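You operate a simulated robot arm through the tools that you are given. There is no shell and no other tool. Be economical: measure what you need, move in short steps, check, and stop when the job is done.

Carry out the task below with a simulated two-armed robot. There is one attempt and no reset: what you move stays moved.

## Task
Put two of the weights from the top of the big counter on the middle bay of the sideboard. Stack the red full spool from the top of the big counter on top of the grey full spool. Put the orange bobbin from the top of the big counter on the top of the low shelving. Put the band card on the top of the narrow bench away on the wooden table. Put the wax block on the back of the test bench away on the top of the wooden bench. Put the teal tangle from the brown bench on the top of the flat board and the brown tangle on the board there. Any order will do. Set down upright: bobbin.
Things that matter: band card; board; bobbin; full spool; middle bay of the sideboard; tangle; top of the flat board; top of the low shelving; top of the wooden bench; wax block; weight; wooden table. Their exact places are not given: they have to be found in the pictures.

The check looks at the end state, three seconds after you hand in, the way a careful person would. Anything else that was tipped, shoved, dropped, spilled or broken makes it a failure.

## Robot
Two 7-joint arms with two-finger grippers on one trunk, on a base that drives. Base frame: it is fixed to the floor where the robot stands at the start and does not move with it; the origin is under the middle of the robot, x ahead of it, y to its left, z up; the surface under the hand at the start is at about z = 600. Units: mm, rad, N and s.
The left shoulder is at the start at [119, 216, 1074], the right one opposite. With the tool pointing down near the work surface each hand reaches from about 260 to 880 mm from the robot's upright axis, wherever it stands, measured 20 degrees to its own side. Places, roughly: band card [-5250, 1500, 750]; board (18x22x2 cm) [-3300, -2300, 800]; bobbin [750, 500, 750]; full spool [500, 250, 750]; middle bay of the sideboard (23x26 cm) [1380, -1440, 160]; tangle [-3250, -2000, 750]; top of the flat board [-3800, -2700, 800]; top of the low shelving [100, 1400, 800]; top of the wooden bench [-6400, -5000, 800]; wax block [-2000, -250, 750]; weight [500, 500, 500]; wooden table [-9100, -1400, 700]. Payload 3.43 kg a hand.
The TCP of each hand is the grasp point between the finger pads, 20 mm short of the fingertips. In the tool frame z runs along the fingers and y along their closing line. Largest opening 124 mm; the body of the gripper starts 93 mm behind the TCP.
Orientation is told as [roll, pitch, yaw] about the base's x, y, z axes, in that order, counted from this pose: with the fingers straight down and closing along the base's y, the tool's x points along the base's -x, its y along +y and its z along -z.

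## Interface
- The arms move only by the tool play_rows. It takes "left_plan", "right_plan" or both (then of equal length, played together; a hand with none holds still); each is a list of rows, each a list of 3 entries, a list of its own where there are three numbers: the turn, a rotation vector about the tool's x, y, z in rad, then the shift along the tool's x, y, z in mm, then the closure in counts, from 0 (fully open) to 255 (shut). In form: [[[ax, ay, az], [tx, ty, tz], gripper], ...]. A call has 1 to 8 rows; each row shifts and turns the commanded pose from where the row before left it, along the tool's axes as they then stand. Rows are played at 5 a second. More than 50 mm and 0.15 rad between two rows, or a gripper value outside its range, and nothing of the call is played. Where a pose cannot be reached the arm comes as near as it can. A force on the tool above 40 N (or 10 N above the force at the start of the call, whichever is more), or a blocked arm, ends the call early, and 0.2 s more pass. The fingers move at their own pace (about 72 mm/s each) and stop on an object; they squeeze with about 29 N. The grip force told is the motor's: it shows also when the fingers shut on nothing. Time passes only in rows, and 0.2 s behind the last, so rows that do not move let the fingers close. It gives the time, the measured TCP pose, the force on the tool (base axes), the opening and the grip force at its end, in the units of the frame above (readings bear some noise), with the torque about the TCP (base axes, N m) and any sound that the robot's microphone picked up.
- Cameras (640 x 400 px; columns grow to the right, rows downward): "scene" is now at [253.1, 34.8, 1214.3]; the picture's right is [0.41, -0.91, 0.00], its down [-0.68, -0.30, -0.67] and it looks along [0.61, 0.27, -0.74] (base axes); focal length 253 px, centre (320, 200). "left" rides on the left gripper at [82, -14, -140] in its tool frame; the picture's right is [0.17, 0.99, 0.00], its down [-0.83, 0.14, -0.54] and it looks along [-0.53, 0.09, 0.84] (tool axes); focal length 243 px, centre (320, 200). "right" rides on the right gripper at [82, 14, -140] in its tool frame; the picture's right is [-0.17, 0.99, 0.00], its down [-0.83, -0.14, -0.54] and it looks along [-0.53, -0.09, 0.84] (tool axes); focal length 243 px, centre (320, 200).
- snapshot(camera): a new picture of that camera. No time passes.
- slide_trunk(by): slides the trunk up (or, below 0, down) by that many mm; the arms and the scene camera ride with it, the base frame stays. It gives what a move gives, with no picture.
- roll_base(legs): drives the robot by 1 to 6 legs, each [ahead, left, turn to the left] in mm, mm and rad, along the robot's own axes; the way and the turn of a leg run together, so that a leg with both is an arc; at most 1500 mm and 3.142 rad a leg. The arms and the cameras ride along, it lands a little off, and it stops where it bumps. It gives what a move gives.
- aim_head(pan, tilt): turns the head with the scene camera to pan (to the left, within 1.396 rad either way) and tilt (down, from -0.506 to 1.204), counted from straight ahead of the robot. It gives what a move gives.
- measure_at(camera, pixels): there is no depth. For up to 12 entries [column, row, z] of the newest picture of that camera ("zoom" is the newest enlarged one), the place [x, y] in the base frame at which the ray of that pixel passes the height z, good to about 2 mm. No time passes.
- inspect(camera, box): a new picture of the part [left, top, right, bottom] of that camera's present view, enlarged. No time passes.
- sign_off(): hands the job in; it is judged then, once.

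Work in short steps. Measure before you move; look again where a grasp or a placing could have gone wrong, and mend it. You have 322 turns and 208 pictures in all, those below and enlarged ones among them. Open the grippers and draw the arms clear of the work before you hand the job in, unless the task says otherwise.

The tools are called after "Call:" as name(argument=value, ...) on one line, values as JSON. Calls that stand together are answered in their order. play_rows: Moves the arms, as the interface text tells. Its arguments: {"type":"object","properties":{"left_plan":{"type":"array","items":{"type":"array"}},"right_plan":{"type":"array","items":{"type":"array"}}},"required":[]} The other tools are called the same way: slide_trunk (by) slides the trunk up or down; roll_base (legs) drives the base; aim_head (pan, tilt) turns the head that bears the scene camera; snapshot (camera) takes a picture; measure_at (camera, pixels) gives the place at which the rays of pixels pass given heights; inspect (camera, box) takes an enlarged picture of a part of a camera's view; sign_off () hands the job in.

At the start:

```text
time: 0.0
left_ee_pos: [474.3, 512.4, 861.1]
left_ee_rot: [0.0, 0.0, 0.0]
left_ft_force: [0.3, -0.2, -0.1]
left_wrist_torque: [-0.01, -0.02, 0.0]
left_width: 123.9
left_finger_force: 0.1
right_ee_pos: [432.2, 39.6, 876.5]
right_ee_rot: [0.0, 0.001, 0.0]
right_ft_force: [-0.7, -0.9, 0.1]
right_wrist_torque: [0.01, 0.02, -0.01]
right_width: 124.0
right_finger_force: 0.1
trunk travel left (down, up): [-225.0, 366.0]
robot x, y, heading: [2.6, 0.6, -0.001]
head pan, tilt: [0.421, 0.834]
```

scene: 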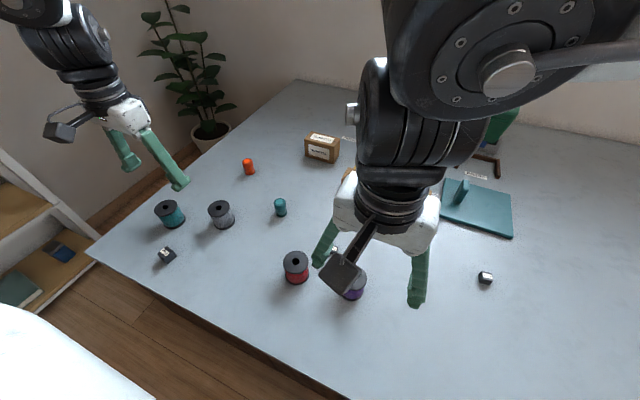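
right: 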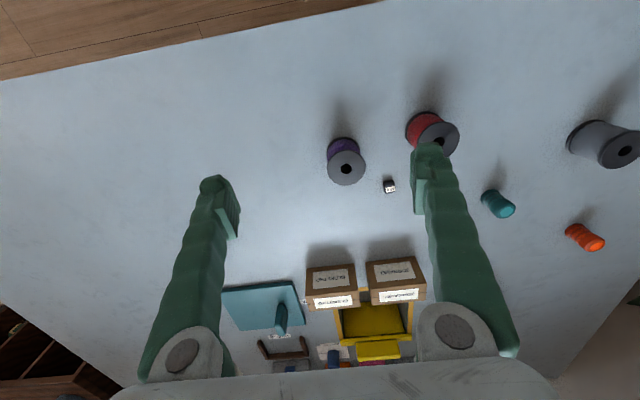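
left: 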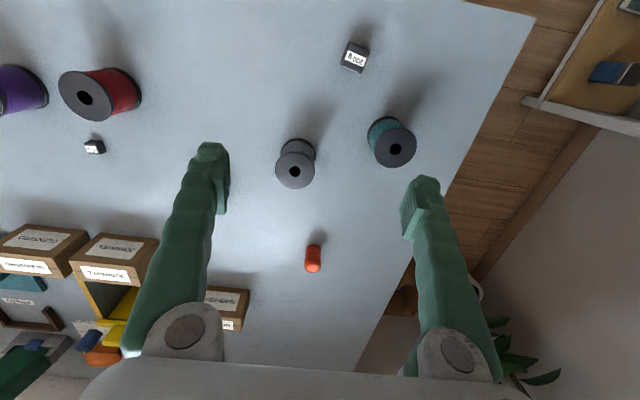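

The left view shows grey spool (296,165), teal spool (391,143), red spool (100,95), orange bobbin (313,258), weights (355,57), (95,146). I measure these at the counter height and slightly above.

Call:
measure_at(camera="left", pixels=[[295, 171, 650], [85, 98, 650], [313, 266, 640], [355, 60, 620], [95, 147, 620], [393, 149, 650], [295, 171, 660], [85, 98, 660]])

Call:
measure_at(camera="scene", pixels=[[219, 209, 650], [295, 262, 650], [248, 161, 640], [167, 254, 620], [485, 278, 620], [334, 250, 620], [222, 226, 600], [297, 281, 600], [249, 173, 600], [172, 225, 600]])

Call:
inspect(camera="scene", box=[140, 130, 380, 310])

```text
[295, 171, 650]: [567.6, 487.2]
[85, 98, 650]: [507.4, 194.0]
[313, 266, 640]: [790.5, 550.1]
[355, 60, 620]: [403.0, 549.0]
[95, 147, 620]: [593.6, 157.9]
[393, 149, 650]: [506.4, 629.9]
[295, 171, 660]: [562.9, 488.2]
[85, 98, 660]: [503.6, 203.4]
```

```text
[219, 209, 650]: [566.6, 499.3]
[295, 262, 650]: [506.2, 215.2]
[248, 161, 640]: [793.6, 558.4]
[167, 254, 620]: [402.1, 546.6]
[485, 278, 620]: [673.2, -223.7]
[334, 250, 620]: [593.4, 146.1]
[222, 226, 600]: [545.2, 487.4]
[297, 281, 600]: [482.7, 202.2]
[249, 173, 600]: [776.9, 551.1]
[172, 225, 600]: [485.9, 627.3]
```

```text
2.22 times, centred on (260, 220) of scene
```

zoom: 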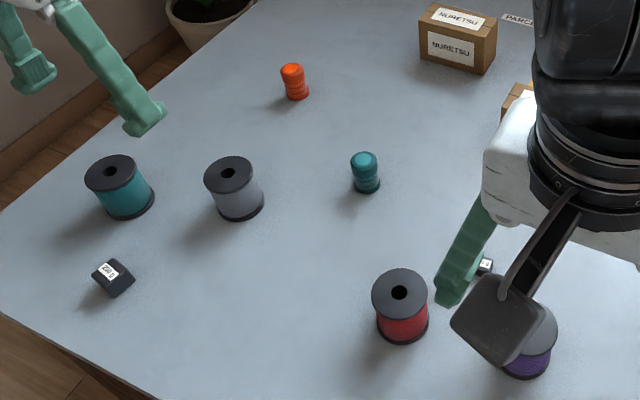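

Rays from both cameras agree: spool tops ≈ z 665, grey at about (560,488), red at about (503,209). I move the left hand above the red spool and shift the right hand aside.

Call:
play_rows(left_plan=[[[0, 0, 0], [-5, -45, 0], 0], [[0, 0, 0], [-5, -45, 0], 0], [[0, 0, 0], [-5, -45, 0], 0], [[0, 0, 0], [-5, -45, 0], 0], [[0, 0, 0], [-5, -45, 0], 0], [[0, 0, 0], [-5, -45, 0], 0], [[0, 0, 0], [0, -33, 35], 0], [[0, 0, 0], [0, 0, 46], 0]], right_plan=[[[0, 0, 0], [0, -45, 0], 0], [[0, 0, 0], [0, -45, 0], 0], [[0, 0, 0], [0, -45, 0], 0], [[0, 0, 0], [0, -45, 0], 0], [[0, 0, 0], [0, -45, 0], 0], [[0, 0, 0], [0, 0, 0], 0], [[0, 0, 0], [0, 0, 0], 0], [[0, 0, 0], [0, 0, 0], 0]])

Call:
snapshot(camera="left")

Call:
snapshot(camera="scene")

```text
time: 1.8
left_ee_pos: [513.0, 249.2, 817.1]
left_ee_rot: [-0.001, 0.003, 0.0]
left_ft_force: [-0.5, 0.2, 0.1]
left_wrist_torque: [-0.03, 0.04, 0.02]
left_width: 124.0
left_finger_force: 0.0
left hand out of reach, approached as far as the arm can: row 6, 7
right_ee_pos: [433.6, -186.8, 877.0]
right_ee_rot: [-0.001, 0.001, 0.0]
right_ft_force: [0.6, -0.7, -0.2]
right_wrist_torque: [-0.04, 0.04, -0.04]
right_width: 123.9
right_finger_force: 0.1
trunk travel left (down, up): [-225.0, 366.0]
robot x, y, heading: [-0.0, 1.2, -0.0]
head pan, tilt: [0.421, 0.834]
```

```text
203 pictures are left
```

left: 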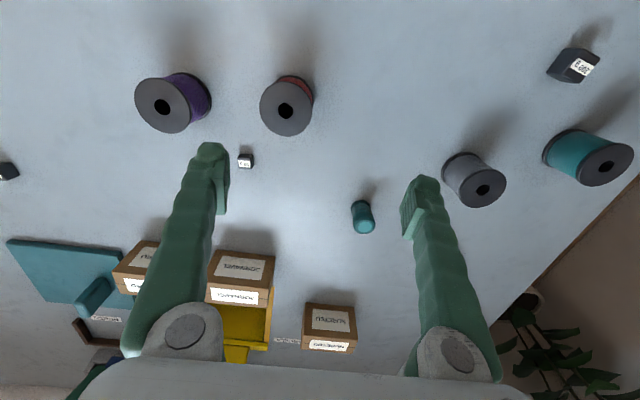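

```text
202 pictures are left
```

scene: 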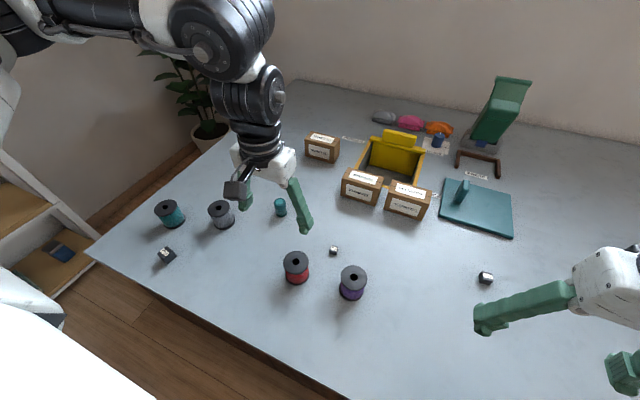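

The left arm stopped short at y≈249. I measure red top (285,111) and grey top (483,189) again, and the weights.

Call:
measure_at(camera="left", pixels=[[285, 111, 660], [285, 111, 670], [483, 189, 660], [483, 189, 670], [246, 160, 615], [575, 66, 620]])

Call:
play_rows(left_plan=[[[0, 0, 0], [0, 0, 30], 0], [[0, 0, 0], [0, 0, 30], 0], [[0, 0, 0], [0, 0, 0], 0]])

```text
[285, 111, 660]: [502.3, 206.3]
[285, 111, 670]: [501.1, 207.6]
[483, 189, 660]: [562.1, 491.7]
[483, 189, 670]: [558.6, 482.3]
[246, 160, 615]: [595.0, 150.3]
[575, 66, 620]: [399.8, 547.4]
```

```text
time: 2.6
left_ee_pos: [509.8, 248.1, 758.0]
left_ee_rot: [-0.001, 0.0, -0.002]
left_ft_force: [-0.6, 0.0, -0.3]
left_wrist_torque: [0.01, 0.01, -0.01]
left_width: 123.9
left_finger_force: 0.1
right_ee_pos: [432.8, -186.2, 879.3]
right_ee_rot: [-0.001, 0.0, 0.0]
right_ft_force: [-0.8, 0.2, 0.5]
right_wrist_torque: [0.0, -0.03, 0.04]
right_width: 124.0
right_finger_force: 0.0
trunk travel left (down, up): [-225.0, 366.0]
robot x, y, heading: [-2.8, -2.0, 0.005]
head pan, tilt: [0.421, 0.834]
```

Spool tops ≈ 664; red at (502,207). Move sideways to be centred above red.

Call:
play_rows(left_plan=[[[0, 0, 0], [4, -20, 0], 0], [[0, 0, 0], [4, -21, 0], 0], [[0, 0, 0], [0, 0, 30], 0], [[0, 0, 0], [0, 0, 0], 0]])

Call:
snapshot(camera="left")

```text
time: 3.6
left_ee_pos: [510.4, 242.7, 729.9]
left_ee_rot: [-0.001, -0.001, 0.0]
left_ft_force: [-0.1, -0.3, 0.7]
left_wrist_torque: [0.03, -0.01, 0.01]
left_width: 123.9
left_finger_force: 0.1
left hand out of reach, approached as far as the arm can: row 1, 2
right_ee_pos: [432.7, -187.2, 877.8]
right_ee_rot: [0.001, -0.001, 0.001]
right_ft_force: [-0.3, 0.0, 0.0]
right_wrist_torque: [0.0, -0.03, -0.01]
right_width: 123.8
right_finger_force: 0.0
trunk travel left (down, up): [-225.0, 366.0]
robot x, y, heading: [-0.5, -0.5, -0.001]
head pan, tilt: [0.421, 0.834]
```

```text
201 pictures are left
```

left: 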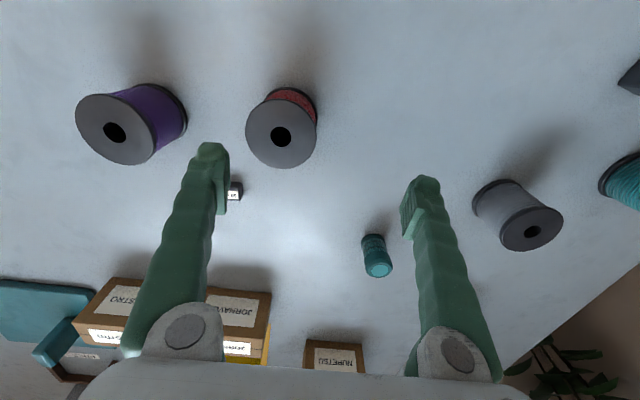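

The inner limit is y≈243 in robot frame, so I strafe the base 60 mm to the right.

Call:
roll_base(legs=[[0, -60, 0]])

Call:
snapshot(camera="left")

```text
time: 5.1
left_ee_pos: [509.6, 182.6, 730.8]
left_ee_rot: [0.0, 0.0, 0.0]
left_ft_force: [0.2, 0.2, -0.5]
left_wrist_torque: [0.01, 0.0, 0.02]
left_width: 124.1
left_finger_force: 0.0
right_ee_pos: [433.2, -247.8, 876.4]
right_ee_rot: [-0.001, -0.001, 0.0]
right_ft_force: [-0.4, -0.1, -1.2]
right_wrist_torque: [0.02, -0.01, -0.02]
right_width: 124.0
right_finger_force: 0.0
trunk travel left (down, up): [-225.0, 366.0]
robot x, y, heading: [-1.7, -60.4, 0.001]
head pan, tilt: [0.421, 0.834]
```

```text
200 pictures are left
```

left: 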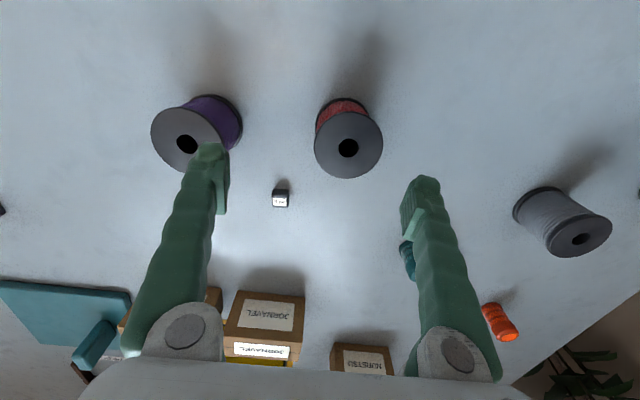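

Measure red top (348,145) and purple top (188,140), checking finger clearance.

Call:
measure_at(camera="left", pixels=[[348, 147, 664], [314, 146, 664], [383, 144, 664], [187, 141, 664], [226, 135, 664], [579, 238, 664]])

```text
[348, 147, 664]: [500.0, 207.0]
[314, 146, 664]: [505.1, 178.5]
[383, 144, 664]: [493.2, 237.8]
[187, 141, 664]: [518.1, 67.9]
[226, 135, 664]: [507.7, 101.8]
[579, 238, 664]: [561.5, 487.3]
```

Centre over red and descend to TCP z≈643, then close.

Call:
play_rows(left_plan=[[[0, 0, 0], [9, 25, 0], 0], [[0, 0, 0], [0, 0, 0], 0], [[0, 0, 0], [0, 0, 44], 0], [[0, 0, 0], [0, 0, 44], 0], [[0, 0, 0], [0, 0, 0], 0]])

Call:
snapshot(camera="left")

```text
time: 6.3
left_ee_pos: [499.5, 207.2, 642.3]
left_ee_rot: [0.0, 0.002, 0.0]
left_ft_force: [-0.2, -0.7, -0.1]
left_wrist_torque: [-0.02, 0.0, 0.01]
left_width: 124.0
left_finger_force: 0.0
right_ee_pos: [432.2, -245.6, 878.4]
right_ee_rot: [0.0, -0.001, 0.0]
right_ft_force: [-0.4, 0.5, 0.4]
right_wrist_torque: [0.02, -0.03, 0.01]
right_width: 124.2
right_finger_force: 0.0
trunk travel left (down, up): [-225.0, 366.0]
robot x, y, heading: [0.6, -58.3, 0.002]
head pan, tilt: [0.421, 0.834]
```

```text
199 pictures are left
```

left: 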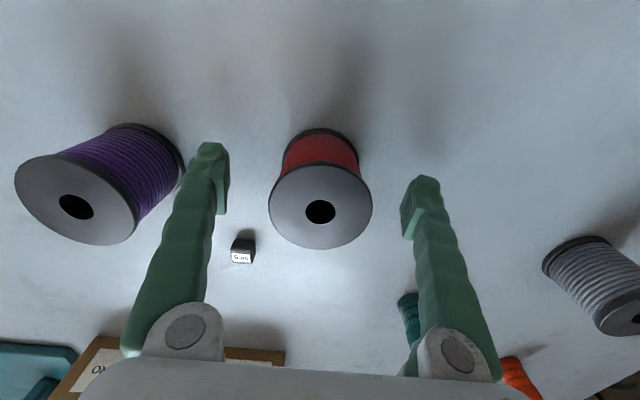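

Centre hole at (321,211). Check then close.

Call:
measure_at(camera="left", pixels=[[321, 211, 664], [321, 206, 664], [268, 208, 664], [373, 203, 664]])

Call:
play_rows(left_plan=[[[0, 0, 0], [0, 0, 0], 120], [[0, 0, 0], [0, 0, 0], 255], [[0, 0, 0], [0, 0, 0], 255], [[0, 0, 0], [0, 0, 0], 255], [[0, 0, 0], [0, 0, 0], 255]])

```text
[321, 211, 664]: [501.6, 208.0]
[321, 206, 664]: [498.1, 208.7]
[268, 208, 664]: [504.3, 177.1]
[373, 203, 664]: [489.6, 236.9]
```

```text
time: 7.5
left_ee_pos: [500.9, 206.7, 641.3]
left_ee_rot: [0.0, -0.001, 0.001]
left_ft_force: [-0.2, -0.4, 0.0]
left_wrist_torque: [-0.01, 0.01, -0.01]
left_width: 60.3
left_finger_force: 29.3
right_ee_pos: [433.5, -246.4, 876.5]
right_ee_rot: [0.0, 0.001, 0.001]
right_ft_force: [1.0, -0.7, 0.6]
right_wrist_torque: [0.01, -0.02, 0.02]
right_width: 124.3
right_finger_force: 0.1
trunk travel left (down, up): [-225.0, 366.0]
robot x, y, heading: [-2.1, -57.3, -0.004]
head pan, tilt: [0.421, 0.834]
```

Gripped (60 mm). Lift 120 mm and traverse towards grey (560.5,488).

Call:
play_rows(left_plan=[[[0, 0, 0], [0, 0, -40], 255], [[0, 0, 0], [0, 0, -40], 255], [[0, 0, 0], [-10, 20, -40], 255], [[0, 0, 0], [-10, 48, 0], 255], [[0, 0, 0], [-10, 48, 0], 255], [[0, 0, 0], [-10, 48, 0], 255], [[0, 0, 0], [-10, 48, 0], 255], [[0, 0, 0], [0, 0, 0], 255]])

Call:
snapshot(camera="left")

```text
time: 9.3
left_ee_pos: [553.6, 421.6, 763.5]
left_ee_rot: [0.0, 0.0, 0.001]
left_ft_force: [0.7, 0.4, -0.3]
left_wrist_torque: [-0.01, 0.02, 0.02]
left_width: 0.1
left_finger_force: 28.8
right_ee_pos: [432.9, -248.0, 877.5]
right_ee_rot: [0.002, 0.0, 0.0]
right_ft_force: [-0.1, -0.7, -0.3]
right_wrist_torque: [0.02, 0.0, -0.02]
right_width: 124.1
right_finger_force: 0.1
trunk travel left (down, up): [-225.0, 366.0]
robot x, y, heading: [5.3, -60.6, -0.001]
head pan, tilt: [0.421, 0.834]
```

```text
198 pictures are left
```

left: 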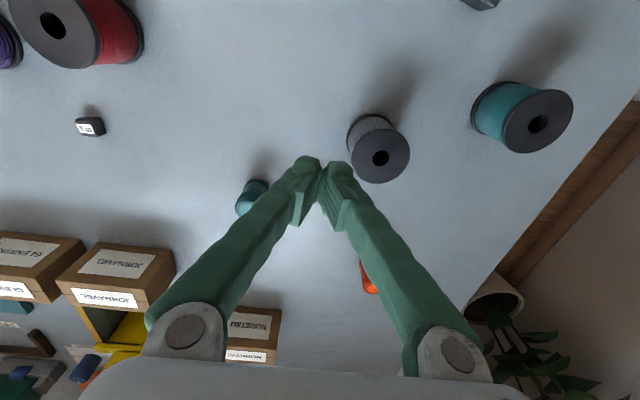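

The spool slipped out: the pads probably barely met the flange. Red still stands; I go back above it with open fingers and will grip at the top flange, TCP≈658.

Call:
play_rows(left_plan=[[[0, 0, 0], [12, -45, 0], 200], [[0, 0, 0], [12, -45, 0], 100], [[0, 0, 0], [10, -45, 0], 0], [[0, 0, 0], [10, -45, 0], 0], [[0, 0, 0], [8, -34, 0], 0], [[0, 0, 0], [0, 0, 0], 0]])

Call:
snapshot(camera="left")

```text
time: 10.7
left_ee_pos: [506.7, 213.8, 758.7]
left_ee_rot: [-0.001, 0.001, -0.004]
left_ft_force: [0.6, -0.5, -0.1]
left_wrist_torque: [-0.02, -0.04, -0.02]
left_width: 123.9
left_finger_force: 0.2
left hand out of reach, approached as far as the arm can: row 5
right_ee_pos: [432.7, -246.7, 876.7]
right_ee_rot: [0.001, 0.0, -0.002]
right_ft_force: [-0.9, -0.4, 0.6]
right_wrist_torque: [-0.01, -0.04, -0.03]
right_width: 124.0
right_finger_force: 0.0
trunk travel left (down, up): [-225.0, 366.0]
robot x, y, heading: [-2.4, -60.5, 0.001]
head pan, tilt: [0.421, 0.834]
```

```text
197 pictures are left
```

left: 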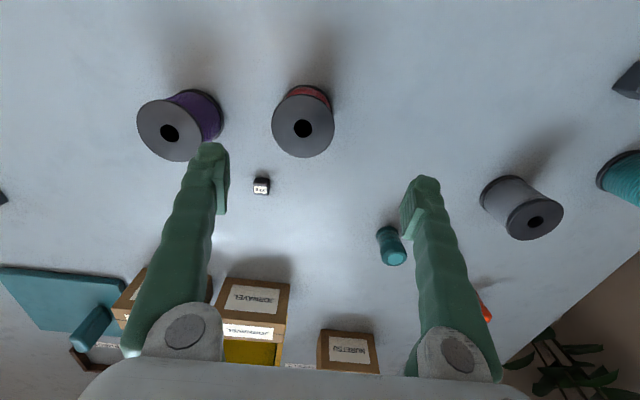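

Measure red top centre (303,128).

Call:
measure_at(camera="left", pixels=[[303, 128, 664], [303, 123, 664], [536, 222, 664]])

Call:
play_rows(left_plan=[[[0, 0, 0], [6, -6, 40], 0], [[0, 0, 0], [0, 0, 30], 0], [[0, 0, 0], [0, 0, 28], 0], [[0, 0, 0], [0, 0, 0], 0]])

```text
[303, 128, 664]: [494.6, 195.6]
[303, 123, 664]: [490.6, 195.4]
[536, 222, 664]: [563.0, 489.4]
```

```text
time: 11.7
left_ee_pos: [499.2, 207.3, 663.3]
left_ee_rot: [0.001, -0.001, 0.0]
left_ft_force: [0.5, 0.4, 0.1]
left_wrist_torque: [-0.01, -0.02, 0.0]
left_width: 124.2
left_finger_force: 0.1
right_ee_pos: [433.3, -245.7, 878.4]
right_ee_rot: [-0.001, -0.001, 0.0]
right_ft_force: [-1.0, 0.2, 0.2]
right_wrist_torque: [-0.03, -0.03, 0.0]
right_width: 124.0
right_finger_force: 0.0
trunk travel left (down, up): [-225.0, 366.0]
robot x, y, heading: [-0.0, -58.2, -0.002]
head pan, tilt: [0.421, 0.834]
```

The spool shifted to about (494,195.5). I adjust by −5, −12, and close.

Call:
play_rows(left_plan=[[[0, 0, 0], [5, -12, 4], 0], [[0, 0, 0], [0, 0, 0], 0], [[0, 0, 0], [0, 0, 0], 120], [[0, 0, 0], [0, 0, 0], 255], [[0, 0, 0], [0, 0, 0], 255], [[0, 0, 0], [0, 0, 0], 255]])

Call:
snapshot(camera="left")

```text
time: 13.1
left_ee_pos: [494.8, 194.4, 660.7]
left_ee_rot: [0.0, -0.001, 0.0]
left_ft_force: [0.5, 0.4, -0.6]
left_wrist_torque: [-0.03, 0.0, -0.02]
left_width: 60.1
left_finger_force: 29.2
right_ee_pos: [432.6, -246.2, 878.2]
right_ee_rot: [0.0, -0.001, 0.001]
right_ft_force: [-0.2, 0.0, -0.3]
right_wrist_torque: [0.01, -0.01, 0.0]
right_width: 124.0
right_finger_force: 0.0
trunk travel left (down, up): [-225.0, 366.0]
robot x, y, heading: [-2.6, -60.8, -0.001]
head pan, tilt: [0.421, 0.834]
```

```text
196 pictures are left
```

left: 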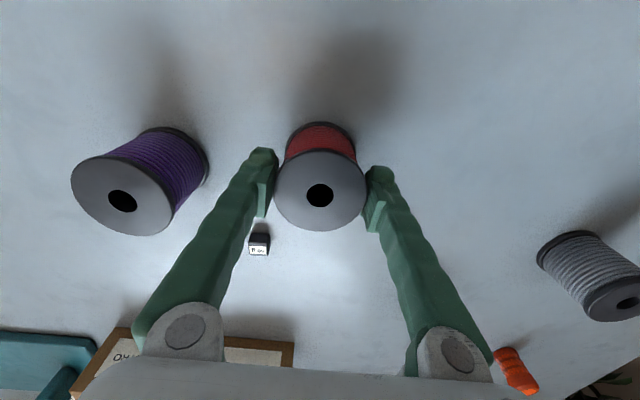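

Fingers hold at the flange. Lift slowly 15 mm to test the grip.

Call:
play_rows(left_plan=[[[0, 0, 0], [0, 0, -5], 255], [[0, 0, 0], [0, 0, -5], 255], [[0, 0, 0], [0, 0, -5], 255], [[0, 0, 0], [0, 0, -5], 255], [[0, 0, 0], [0, 0, 0], 255]])

Call:
snapshot(camera="left")

```text
time: 14.3
left_ee_pos: [495.9, 194.7, 679.1]
left_ee_rot: [-0.004, 0.004, -0.004]
left_ft_force: [0.7, 0.0, -0.5]
left_wrist_torque: [0.0, -0.01, 0.03]
left_width: 59.8
left_finger_force: 28.8
right_ee_pos: [433.5, -247.2, 878.6]
right_ee_rot: [0.001, 0.0, -0.001]
right_ft_force: [-0.2, -0.1, 0.1]
right_wrist_torque: [0.01, 0.01, 0.01]
right_width: 124.1
right_finger_force: 0.1
trunk travel left (down, up): [-225.0, 366.0]
robot x, y, heading: [-1.0, -55.6, -0.004]
head pan, tilt: [0.421, 0.834]
```

```text
195 pictures are left
```

left: 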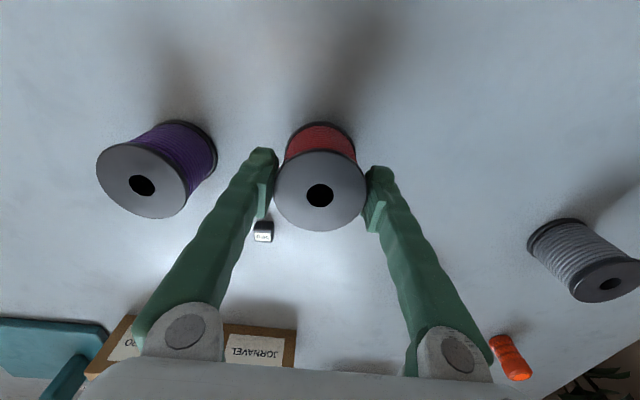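

Held this time. Lift on gently, then traverse toward grey.

Call:
play_rows(left_plan=[[[0, 0, 0], [0, 0, -12], 255], [[0, 0, 0], [0, 0, -20], 255], [[0, 0, 0], [0, 0, -25], 255], [[0, 0, 0], [0, 0, -25], 255], [[0, 0, 0], [-4, 15, 0], 255], [[0, 0, 0], [-7, 30, 0], 255], [[0, 0, 0], [-7, 35, 0], 255], [[0, 0, 0], [-7, 35, 0], 255]])

Call:
play_rows(left_plan=[[[0, 0, 0], [-8, 35, 0], 255], [[0, 0, 0], [-8, 35, 0], 255], [[0, 0, 0], [-8, 35, 0], 255], [[0, 0, 0], [-8, 30, 0], 255], [[0, 0, 0], [-5, 20, 0], 255], [[0, 0, 0], [0, 10, 0], 255], [[0, 0, 0], [0, 0, 0], 255]])

Call:
snapshot(camera="left")

```text
time: 16.1
left_ee_pos: [523.6, 311.1, 759.2]
left_ee_rot: [0.0, -0.001, 0.001]
left_ft_force: [-0.4, 0.8, -0.6]
left_wrist_torque: [-0.03, 0.0, 0.01]
left_width: 60.1
left_finger_force: 28.7
left hand out of reach, approached as far as the arm can: row 4
right_ee_pos: [432.0, -245.8, 877.8]
right_ee_rot: [-0.001, -0.001, 0.001]
right_ft_force: [0.2, 0.1, -0.4]
right_wrist_torque: [-0.01, -0.01, -0.04]
right_width: 123.8
right_finger_force: 0.1
trunk travel left (down, up): [-225.0, 366.0]
robot x, y, heading: [1.0, -60.6, -0.001]
head pan, tilt: [0.421, 0.834]
```

```text
time: 17.7
left_ee_pos: [559.0, 477.1, 760.8]
left_ee_rot: [-0.001, 0.0, 0.0]
left_ft_force: [0.3, 0.0, -1.3]
left_wrist_torque: [-0.04, 0.02, -0.01]
left_width: 59.7
left_finger_force: 28.7
right_ee_pos: [431.7, -246.0, 877.2]
right_ee_rot: [0.0, -0.001, 0.0]
right_ft_force: [0.3, -0.3, 0.8]
right_wrist_torque: [-0.03, -0.01, 0.0]
right_width: 124.1
right_finger_force: 0.1
trunk travel left (down, up): [-225.0, 366.0]
robot x, y, heading: [1.0, -60.1, -0.002]
head pan, tilt: [0.421, 0.834]
```

```text
194 pictures are left
```

left: 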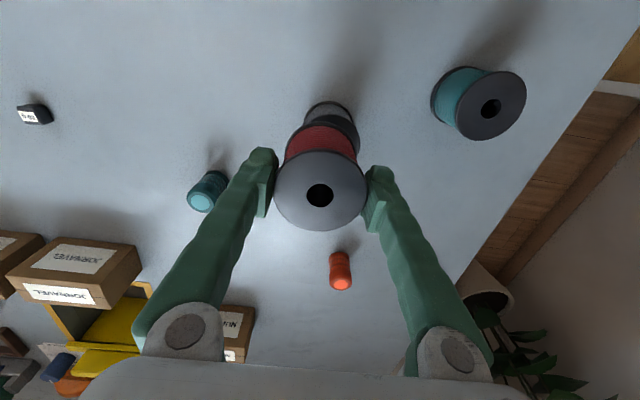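

Held spool hole at (320,195). I measure it at z≈764 for its offset from the TCP.

Call:
measure_at(camera="left", pixels=[[320, 195, 764], [275, 192, 764], [367, 192, 764]])

Call:
snapshot(camera="scene")

```text
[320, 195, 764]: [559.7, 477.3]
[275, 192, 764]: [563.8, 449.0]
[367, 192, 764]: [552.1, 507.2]
```

```text
193 pictures are left
```

scene: 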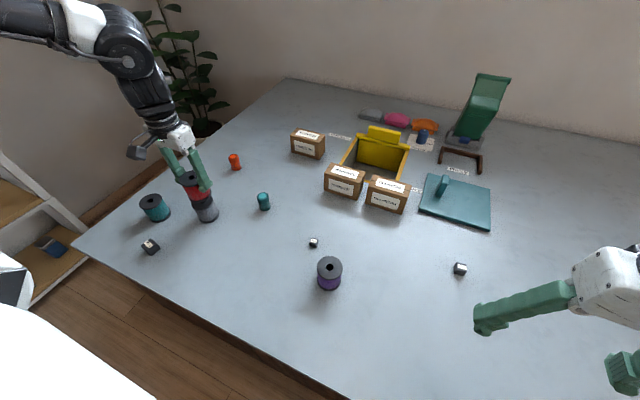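

Offset is nil. I shift +2, +11 and lower to TCP≈730, then look.

Call:
play_rows(left_plan=[[[0, 0, 0], [-2, 11, 0], 255], [[0, 0, 0], [0, 0, 15], 255], [[0, 0, 0], [0, 0, 15], 255], [[0, 0, 0], [0, 0, 0], 255]])

Call:
inspect(camera="scene", box=[140, 130, 280, 230])

Call:
inspect(camera="left", box=[240, 60, 400, 240])

```text
time: 18.7
left_ee_pos: [560.8, 486.5, 731.6]
left_ee_rot: [0.0, 0.0, 0.0]
left_ft_force: [1.4, -0.4, -1.0]
left_wrist_torque: [-0.01, -0.01, -0.01]
left_width: 60.0
left_finger_force: 29.1
right_ee_pos: [432.9, -246.8, 877.1]
right_ee_rot: [0.001, 0.0, -0.001]
right_ft_force: [0.1, 0.1, 0.2]
right_wrist_torque: [-0.02, -0.05, -0.01]
right_width: 124.0
right_finger_force: 0.0
trunk travel left (down, up): [-225.0, 366.0]
robot x, y, heading: [-5.0, -61.5, 0.004]
head pan, tilt: [0.421, 0.834]
```

```text
4.00 times, centred on (210, 180) of scene
```

zoom: 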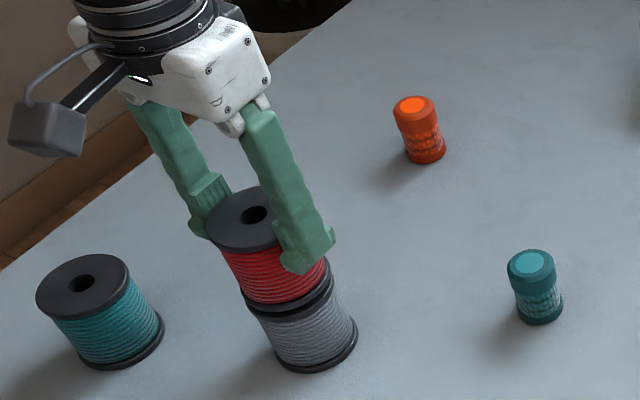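

```text
2.22 times, centred on (320, 150) of left
```

zoom: 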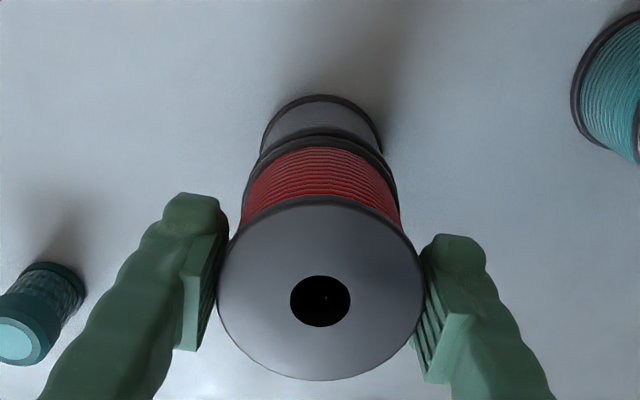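

Well aligned. Lower in 2 mm steps watching force.

Call:
play_rows(left_plan=[[[0, 0, 0], [0, 1, 2], 255], [[0, 0, 0], [0, 0, 2], 255], [[0, 0, 0], [0, 0, 1], 255], [[0, 0, 0], [0, 0, 0], 255]])

Call:
inspect(camera="scene", box=[160, 150, 250, 230])

```text
time: 19.7
left_ee_pos: [561.1, 487.8, 726.5]
left_ee_rot: [0.001, 0.0, 0.0]
left_ft_force: [0.3, -0.2, -0.9]
left_wrist_torque: [0.02, 0.03, -0.04]
left_width: 59.6
left_finger_force: 29.3
right_ee_pos: [432.8, -246.5, 877.6]
right_ee_rot: [0.001, 0.002, 0.001]
right_ft_force: [0.2, 0.1, -0.2]
right_wrist_torque: [-0.03, 0.02, -0.02]
right_width: 124.2
right_finger_force: 0.0
trunk travel left (down, up): [-225.0, 366.0]
robot x, y, heading: [-0.8, -58.8, -0.0]
head pan, tilt: [0.421, 0.834]
```

```text
5.00 times, centred on (205, 190) of scene
```

zoom: 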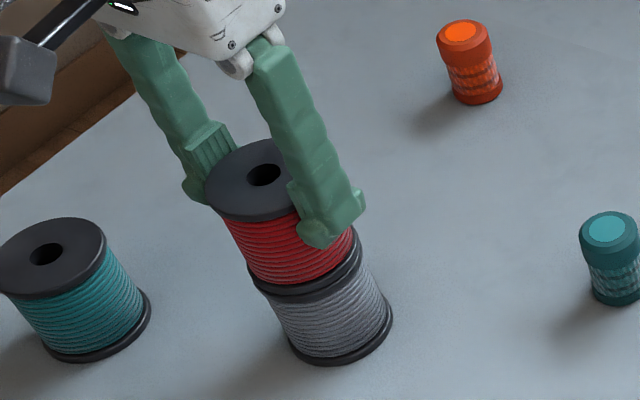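

Nearly touching; lower further 1 mm steps.

Call:
play_rows(left_plan=[[[0, 0, 0], [0, 0, 1], 255], [[0, 0, 0], [0, 0, 1], 255], [[0, 0, 0], [0, 0, 0], 255]])

```text
time: 20.5
left_ee_pos: [561.9, 489.5, 725.1]
left_ee_rot: [0.0, -0.003, 0.001]
left_ft_force: [0.6, 3.3, 13.7]
left_wrist_torque: [0.11, -0.04, -0.04]
left_width: 59.7
left_finger_force: 29.1
right_ee_pos: [432.1, -246.0, 876.9]
right_ee_rot: [0.0, 0.0, -0.001]
right_ft_force: [-0.4, 0.7, 1.0]
right_wrist_torque: [-0.04, 0.03, 0.05]
right_width: 123.8
right_finger_force: 0.1
trunk travel left (down, up): [-225.0, 366.0]
robot x, y, heading: [0.7, -59.6, -0.004]
head pan, tilt: [0.421, 0.834]
```

Contact (13.7 N). Ease up 1 mm and open slowly.

Call:
play_rows(left_plan=[[[0, 0, 0], [0, 0, -1], 255], [[0, 0, 0], [0, 0, 0], 120], [[0, 0, 0], [0, 0, 0], 60], [[0, 0, 0], [0, 0, 0], 0], [[0, 0, 0], [0, 0, 0], 0], [[0, 0, 0], [0, 0, -40], 0], [[0, 0, 0], [0, 0, -50], 0], [[0, 0, 0], [0, 0, 0], 0]])

Call:
inspect(camera="scene", box=[120, 130, 280, 260])

Call:
snapshot(camera="left")

```text
time: 22.3
left_ee_pos: [562.2, 489.1, 814.7]
left_ee_rot: [-0.001, 0.0, 0.0]
left_ft_force: [0.1, 0.2, -0.6]
left_wrist_torque: [0.0, 0.01, 0.03]
left_width: 124.1
left_finger_force: 0.0
right_ee_pos: [433.6, -245.8, 877.7]
right_ee_rot: [0.0, 0.001, 0.0]
right_ft_force: [-0.8, 0.9, 0.5]
right_wrist_torque: [0.0, -0.02, 0.03]
right_width: 123.8
right_finger_force: 0.0
trunk travel left (down, up): [-225.0, 366.0]
robot x, y, heading: [3.2, -59.6, 0.006]
head pan, tilt: [0.421, 0.834]
```

```text
3.08 times, centred on (200, 195) of scene
```

zoom: 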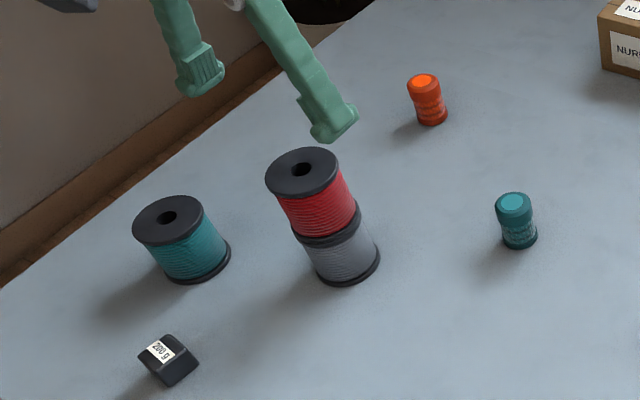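

```text
188 pictures are left
```

left: 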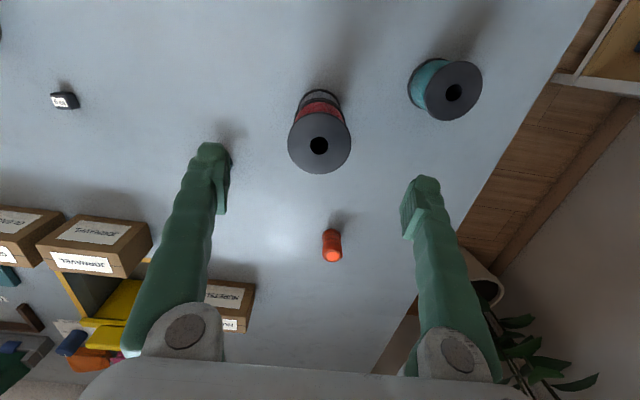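

Red sits squarely on grey. Now look left with the head to locate the low shelving before strafing to the bobbin.

Call:
aim_head(pan=1.3, tilt=0.5)

Call:
snapshot(camera="scene")

```text
time: 23.5
left_ee_pos: [563.3, 487.6, 813.4]
left_ee_rot: [-0.001, 0.001, 0.0]
left_ft_force: [-0.3, 0.5, -0.2]
left_wrist_torque: [0.01, -0.03, 0.04]
left_width: 123.8
left_finger_force: 0.0
right_ee_pos: [432.4, -246.8, 877.3]
right_ee_rot: [0.001, -0.001, 0.0]
right_ft_force: [-0.8, 0.3, 0.2]
right_wrist_torque: [0.01, -0.01, -0.03]
right_width: 124.0
right_finger_force: 0.1
trunk travel left (down, up): [-225.0, 366.0]
robot x, y, heading: [1.1, -62.7, 0.0]
head pan, tilt: [1.3, 0.499]
```

```text
187 pictures are left
```

scene: 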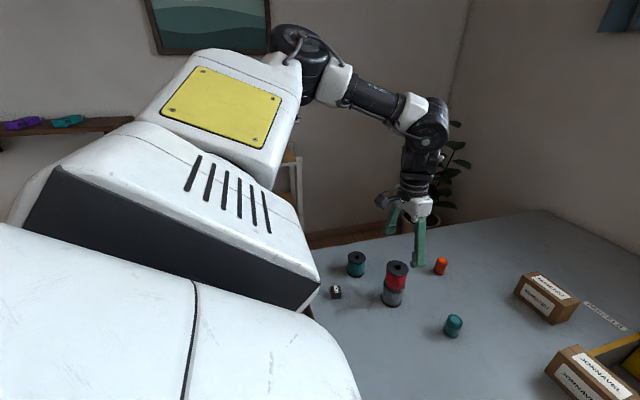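

The shoulder hides it. I strafe left 300 mm (hand at z 815 is clear over everything) and look again.

Call:
roll_base(legs=[[0, 300, 0]])

Call:
aim_head(pan=0.9, tilt=0.75)

Call:
snapshot(camera="scene")

Call:
snapshot(camera="left")

```text
time: 28.1
left_ee_pos: [559.2, 795.7, 815.3]
left_ee_rot: [0.0, 0.0, 0.007]
left_ft_force: [0.6, -0.5, -0.8]
left_wrist_torque: [-0.01, 0.01, 0.02]
left_width: 124.0
left_finger_force: 0.0
right_ee_pos: [431.7, 61.7, 875.7]
right_ee_rot: [0.0, 0.001, 0.006]
right_ft_force: [0.2, -0.2, -0.1]
right_wrist_torque: [0.02, -0.02, 0.0]
right_width: 124.1
right_finger_force: 0.0
trunk travel left (down, up): [-225.0, 366.0]
robot x, y, heading: [-4.6, 242.5, 0.006]
head pan, tilt: [1.3, 0.499]
```

```text
time: 29.0
left_ee_pos: [558.4, 795.6, 815.3]
left_ee_rot: [0.0, 0.001, 0.007]
left_ft_force: [-0.8, 0.3, -0.4]
left_wrist_torque: [0.0, -0.02, -0.01]
left_width: 123.8
left_finger_force: 0.0
right_ee_pos: [432.6, 60.5, 876.7]
right_ee_rot: [0.0, 0.001, 0.006]
right_ft_force: [0.0, -0.1, -0.2]
right_wrist_torque: [-0.01, 0.0, 0.01]
right_width: 123.9
right_finger_force: 0.0
trunk travel left (down, up): [-225.0, 366.0]
robot x, y, heading: [-1.7, 242.4, 0.008]
head pan, tilt: [0.901, 0.75]
```

```text
186 pictures are left
```

scene: 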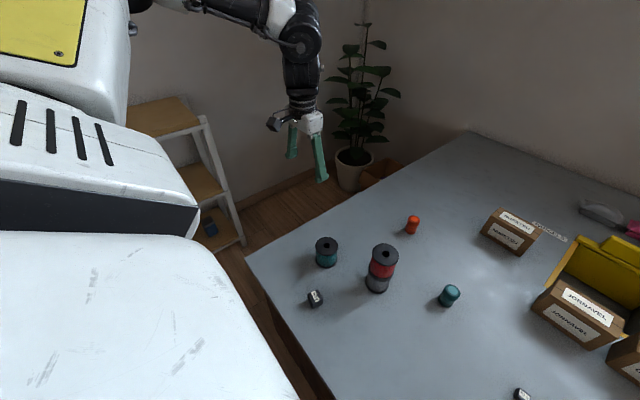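

```text
185 pictures are left
```

left: 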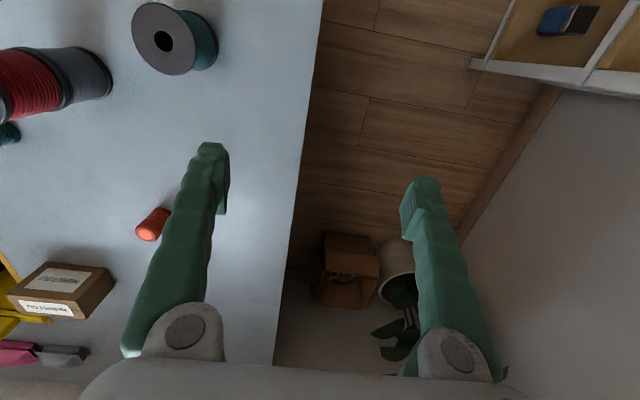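

I see the low shelving (top at scene (165,118)). Measure it and the orange bobbin (scene top (414,217), left (147,234)).

Call:
measure_at(camera="scene", pixels=[[413, 218, 640], [412, 233, 600], [185, 98, 800], [200, 122, 800], [130, 137, 800], [129, 106, 800], [317, 293, 615]])

Call:
measure_at(camera="left", pixels=[[147, 234, 640], [147, 234, 650], [160, 212, 600], [322, 0, 600], [275, 365, 600]])

```text
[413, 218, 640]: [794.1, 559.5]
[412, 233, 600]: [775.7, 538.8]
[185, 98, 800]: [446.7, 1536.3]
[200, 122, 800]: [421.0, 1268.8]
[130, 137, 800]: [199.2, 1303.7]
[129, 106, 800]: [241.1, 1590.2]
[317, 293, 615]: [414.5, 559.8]
```

```text
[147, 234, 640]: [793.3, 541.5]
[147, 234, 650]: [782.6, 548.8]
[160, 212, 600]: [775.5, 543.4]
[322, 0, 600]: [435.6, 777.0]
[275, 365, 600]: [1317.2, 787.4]
```

Bobbin centre ≈(780,549), top ≈652. Move the left hand above it.

Call:
play_rows(left_plan=[[[0, 0, 0], [-35, -35, 0], 0], [[0, 0, 0], [-35, -35, 0], 0], [[0, 0, 0], [-35, -35, 0], 0], [[0, 0, 0], [-35, -35, 0], 0], [[0, 0, 0], [-35, -35, 0], 0], [[0, 0, 0], [-35, -35, 0], 0], [[0, 0, 0], [-12, -38, 40], 0], [[0, 0, 0], [0, 0, 45], 0]])

Call:
snapshot(camera="left")

```text
refused: row 7 steps farther than a row can; nothing moved
```

```text
184 pictures are left
```

left: 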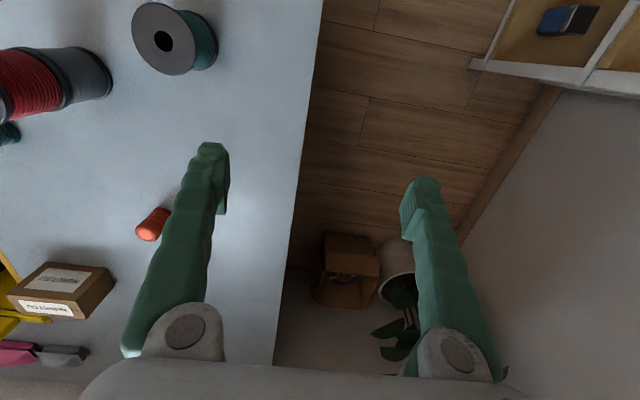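

Row too long; redo with shorter steps.

Call:
play_rows(left_plan=[[[0, 0, 0], [-35, -35, 0], 0], [[0, 0, 0], [-35, -35, 0], 0], [[0, 0, 0], [-35, -35, 0], 0], [[0, 0, 0], [-35, -35, 0], 0], [[0, 0, 0], [-35, -35, 0], 0], [[0, 0, 0], [-35, -35, 0], 0], [[0, 0, 0], [-12, -36, 20], 0], [[0, 0, 0], [0, 0, 45], 0]])

Call:
snapshot(camera="left")

```text
time: 30.8
left_ee_pos: [701.4, 613.5, 745.9]
left_ee_rot: [0.0, 0.001, 0.006]
left_ft_force: [-0.5, 0.3, -0.2]
left_wrist_torque: [-0.02, 0.01, -0.01]
left_width: 124.1
left_finger_force: 0.1
left hand out of reach, approached as far as the arm can: row 5, 6, 7
right_ee_pos: [431.5, 60.0, 877.3]
right_ee_rot: [0.0, -0.001, 0.007]
right_ft_force: [0.1, 0.4, 0.4]
right_wrist_torque: [-0.02, 0.03, -0.01]
right_width: 124.0
right_finger_force: 0.0
trunk travel left (down, up): [-225.0, 366.0]
robot x, y, heading: [-0.9, 245.2, 0.01]
head pan, tilt: [0.901, 0.75]
```

```text
183 pictures are left
```

left: 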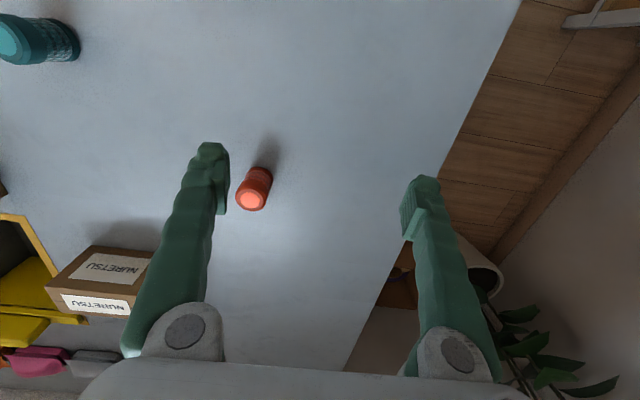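

Continue: y −64 first, then x forward.

Call:
play_rows(left_plan=[[[0, 0, 0], [0, -32, 0], 0], [[0, 0, 0], [0, -32, 0], 0], [[0, 0, 0], [-26, 0, 0], 0], [[0, 0, 0], [-26, 0, 10], 0], [[0, 0, 0], [-26, 0, 10], 0], [[0, 0, 0], [0, 0, 10], 0]])

Call:
snapshot(camera="left")

```text
time: 32.2
left_ee_pos: [695.6, 589.3, 722.7]
left_ee_rot: [0.0, 0.001, 0.007]
left_ft_force: [0.0, -0.3, 0.8]
left_wrist_torque: [-0.01, -0.02, 0.0]
left_width: 124.0
left_finger_force: 0.0
left hand out of reach, approached as far as the arm can: row 1, 2, 3, 4, 5
right_ee_pos: [432.0, 59.4, 877.3]
right_ee_rot: [0.0, -0.001, 0.007]
right_ft_force: [-0.9, 1.1, 0.4]
right_wrist_torque: [0.01, 0.0, 0.05]
right_width: 124.2
right_finger_force: 0.1
trunk travel left (down, up): [-225.0, 366.0]
robot x, y, heading: [-1.1, 244.7, 0.009]
head pan, tilt: [0.901, 0.75]
```

```text
182 pictures are left
```

left: 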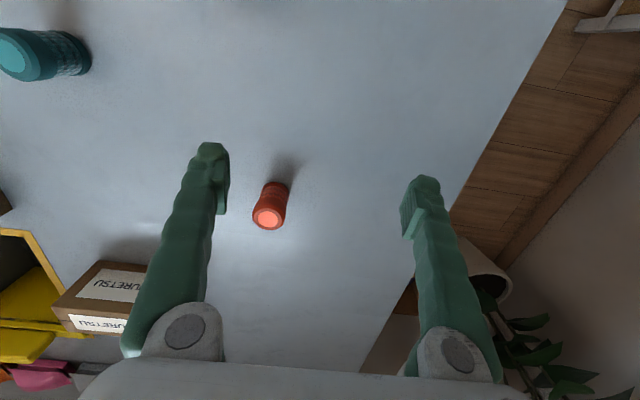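

The arm is limited here; I check where the counter's front edge is to see if the base can go forward.

Call:
measure_at(camera="scene", pixels=[[246, 256, 600], [303, 367, 600]])

Call:
measure_at(camera="left", pixels=[[270, 218, 652], [270, 218, 640], [277, 192, 600]])

Call:
aim_head(pan=0.5, tilt=1.2)

Call:
snapshot(camera="scene")

```text
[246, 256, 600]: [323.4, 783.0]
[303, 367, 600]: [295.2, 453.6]
```

```text
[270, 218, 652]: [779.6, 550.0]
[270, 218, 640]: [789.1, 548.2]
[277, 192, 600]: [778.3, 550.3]
```

```text
time: 33.1
left_ee_pos: [693.5, 589.7, 724.3]
left_ee_rot: [0.0, 0.0, 0.007]
left_ft_force: [0.5, 0.4, 0.2]
left_wrist_torque: [-0.01, 0.01, -0.02]
left_width: 123.8
left_finger_force: 0.0
right_ee_pos: [431.3, 60.0, 877.4]
right_ee_rot: [0.001, 0.0, 0.007]
right_ft_force: [-0.3, 0.3, -0.1]
right_wrist_torque: [0.0, -0.03, -0.02]
right_width: 124.0
right_finger_force: 0.0
trunk travel left (down, up): [-225.0, 366.0]
robot x, y, heading: [-1.8, 244.9, 0.005]
head pan, tilt: [0.499, 1.201]
```

```text
181 pictures are left
```

scene: 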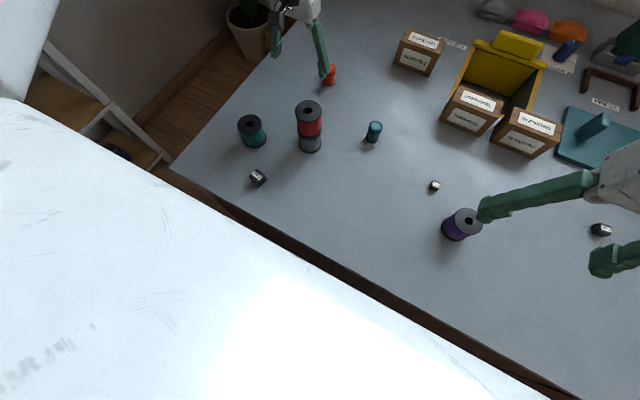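

Bobbin confirmed at (780,550). Lowering the trunk should extend reach; I slide −50 (tips then ≈654, away from any object).

Call:
slide_trunk(by=-50)

Call:
play_rows(left_plan=[[[0, 0, 0], [0, 0, -40], 0], [[0, 0, 0], [0, -38, 0], 0], [[0, 0, 0], [-30, 0, 0], 0], [[0, 0, 0], [-30, 0, 0], 0], [[0, 0, 0], [-25, 0, 0], 0]])

```text
time: 34.0
left_ee_pos: [694.3, 588.5, 677.7]
left_ee_rot: [0.0, -0.001, 0.007]
left_ft_force: [0.1, 0.7, 0.3]
left_wrist_torque: [0.01, -0.03, 0.03]
left_width: 124.0
left_finger_force: 0.0
right_ee_pos: [431.7, 60.9, 827.8]
right_ee_rot: [0.001, 0.0, 0.006]
right_ft_force: [-0.2, -0.5, -0.6]
right_wrist_torque: [0.0, -0.01, -0.02]
right_width: 124.1
right_finger_force: 0.1
trunk travel left (down, up): [-175.0, 416.0]
robot x, y, heading: [-3.2, 245.4, -0.001]
head pan, tilt: [0.499, 1.201]
```

```text
time: 35.2
left_ee_pos: [711.6, 599.5, 713.8]
left_ee_rot: [-0.003, 0.0, 0.007]
left_ft_force: [-0.1, 1.2, 0.6]
left_wrist_torque: [-0.01, -0.01, -0.01]
left_width: 124.1
left_finger_force: 0.0
left hand out of reach, approached as far as the arm can: row 2, 3, 4, 5
right_ee_pos: [433.0, 61.1, 827.1]
right_ee_rot: [0.0, 0.001, 0.009]
right_ft_force: [-0.2, -0.4, -0.2]
right_wrist_torque: [0.02, 0.02, 0.0]
right_width: 124.1
right_finger_force: 0.0
trunk travel left (down, up): [-175.0, 416.0]
robot x, y, heading: [-1.4, 246.0, 0.008]
head pan, tilt: [0.499, 1.201]
```

The limit looks like a wrist-yaw limit when going inward. I yaw the tool by −0.45 (about tool +z) and retry.

Call:
play_rows(left_plan=[[[0, 0, 0.15], [0, 0, 0], 0], [[0, 0, 0.15], [0, 0, 0], 0], [[0, 0, 0.15], [0, 0, 0], 0], [[0, 0, 0], [0, 0, 0], 0]])

```text
time: 36.2
left_ee_pos: [711.2, 597.9, 713.9]
left_ee_rot: [0.001, 0.001, -0.445]
left_ft_force: [-0.1, -0.3, 0.0]
left_wrist_torque: [0.01, -0.01, -0.03]
left_width: 124.0
left_finger_force: 0.0
right_ee_pos: [432.7, 60.3, 827.1]
right_ee_rot: [-0.001, 0.0, 0.005]
right_ft_force: [0.6, -0.2, 0.1]
right_wrist_torque: [0.03, 0.02, -0.01]
right_width: 124.0
right_finger_force: 0.2
trunk travel left (down, up): [-175.0, 416.0]
robot x, y, heading: [-2.4, 243.4, 0.009]
head pan, tilt: [0.499, 1.201]
```

Yaw worked. Move base delta (+69,−48) = tool (−83,−14).

Call:
play_rows(left_plan=[[[0, 0, 0], [-28, -5, 0], 0], [[0, 0, 0], [-28, -5, 0], 0], [[0, 0, 0], [-27, -4, 0], 0], [[0, 0, 0], [0, 0, 0], 0]])

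Call:
snapshot(camera="left")

```text
time: 37.2
left_ee_pos: [711.6, 597.2, 713.9]
left_ee_rot: [0.0, -0.001, -0.443]
left_ft_force: [0.1, 0.3, -0.6]
left_wrist_torque: [0.01, 0.03, 0.0]
left_width: 124.1
left_finger_force: 0.1
left hand out of reach, approached as far as the arm can: row 1, 2, 3
right_ee_pos: [432.6, 59.8, 827.3]
right_ee_rot: [-0.001, 0.001, 0.005]
right_ft_force: [0.4, -0.4, 0.4]
right_wrist_torque: [0.03, 0.01, 0.0]
right_width: 124.0
right_finger_force: 0.1
trunk travel left (down, up): [-175.0, 416.0]
robot x, y, heading: [-4.8, 242.7, 0.005]
head pan, tilt: [0.499, 1.201]
```

```text
180 pictures are left
```

left: 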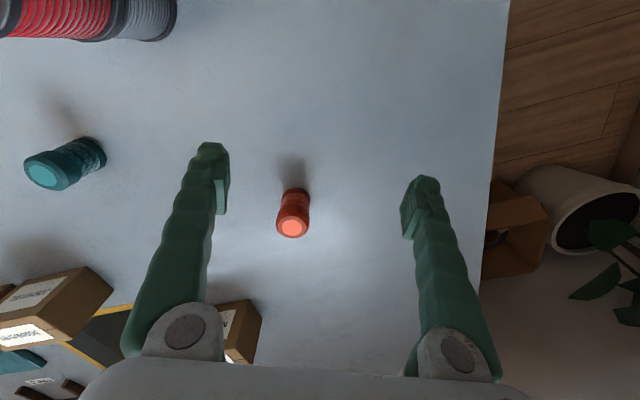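

Reach inward is blocked by the arm's posture, so I use the base: strafe left 195 and turn right 0.32 so the hand swings over the bobbin.

Call:
roll_base(legs=[[0, 195, 0], [0, 0, -0.32]])

Call:
snapshot(camera="left")

```text
time: 41.7
left_ee_pos: [786.4, 549.8, 713.6]
left_ee_rot: [0.0, 0.0, -0.764]
left_ft_force: [-0.2, 0.2, -0.8]
left_wrist_torque: [0.03, 0.0, 0.0]
left_width: 123.9
left_finger_force: 0.1
right_ee_pos: [352.0, 129.1, 827.5]
right_ee_rot: [-0.001, 0.001, -0.318]
right_ft_force: [0.4, 1.4, 0.4]
right_wrist_torque: [0.05, -0.02, -0.02]
right_width: 124.0
right_finger_force: 0.0
trunk travel left (down, up): [-175.0, 416.0]
robot x, y, heading: [-5.5, 439.4, -0.32]
head pan, tilt: [0.499, 1.201]
```

```text
179 pictures are left
```

left: 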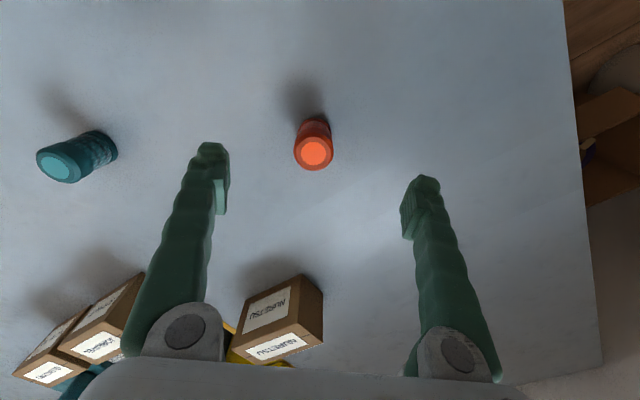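

Measure bobbin top (314,153) and the near box's corner.

Call:
measure_at(camera="left", pixels=[[314, 153, 652], [320, 192, 652], [241, 325, 650], [322, 345, 640], [302, 275, 650]])

```text
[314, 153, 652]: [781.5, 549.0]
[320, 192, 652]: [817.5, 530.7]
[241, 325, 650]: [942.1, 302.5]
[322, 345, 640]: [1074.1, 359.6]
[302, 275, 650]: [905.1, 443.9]
```

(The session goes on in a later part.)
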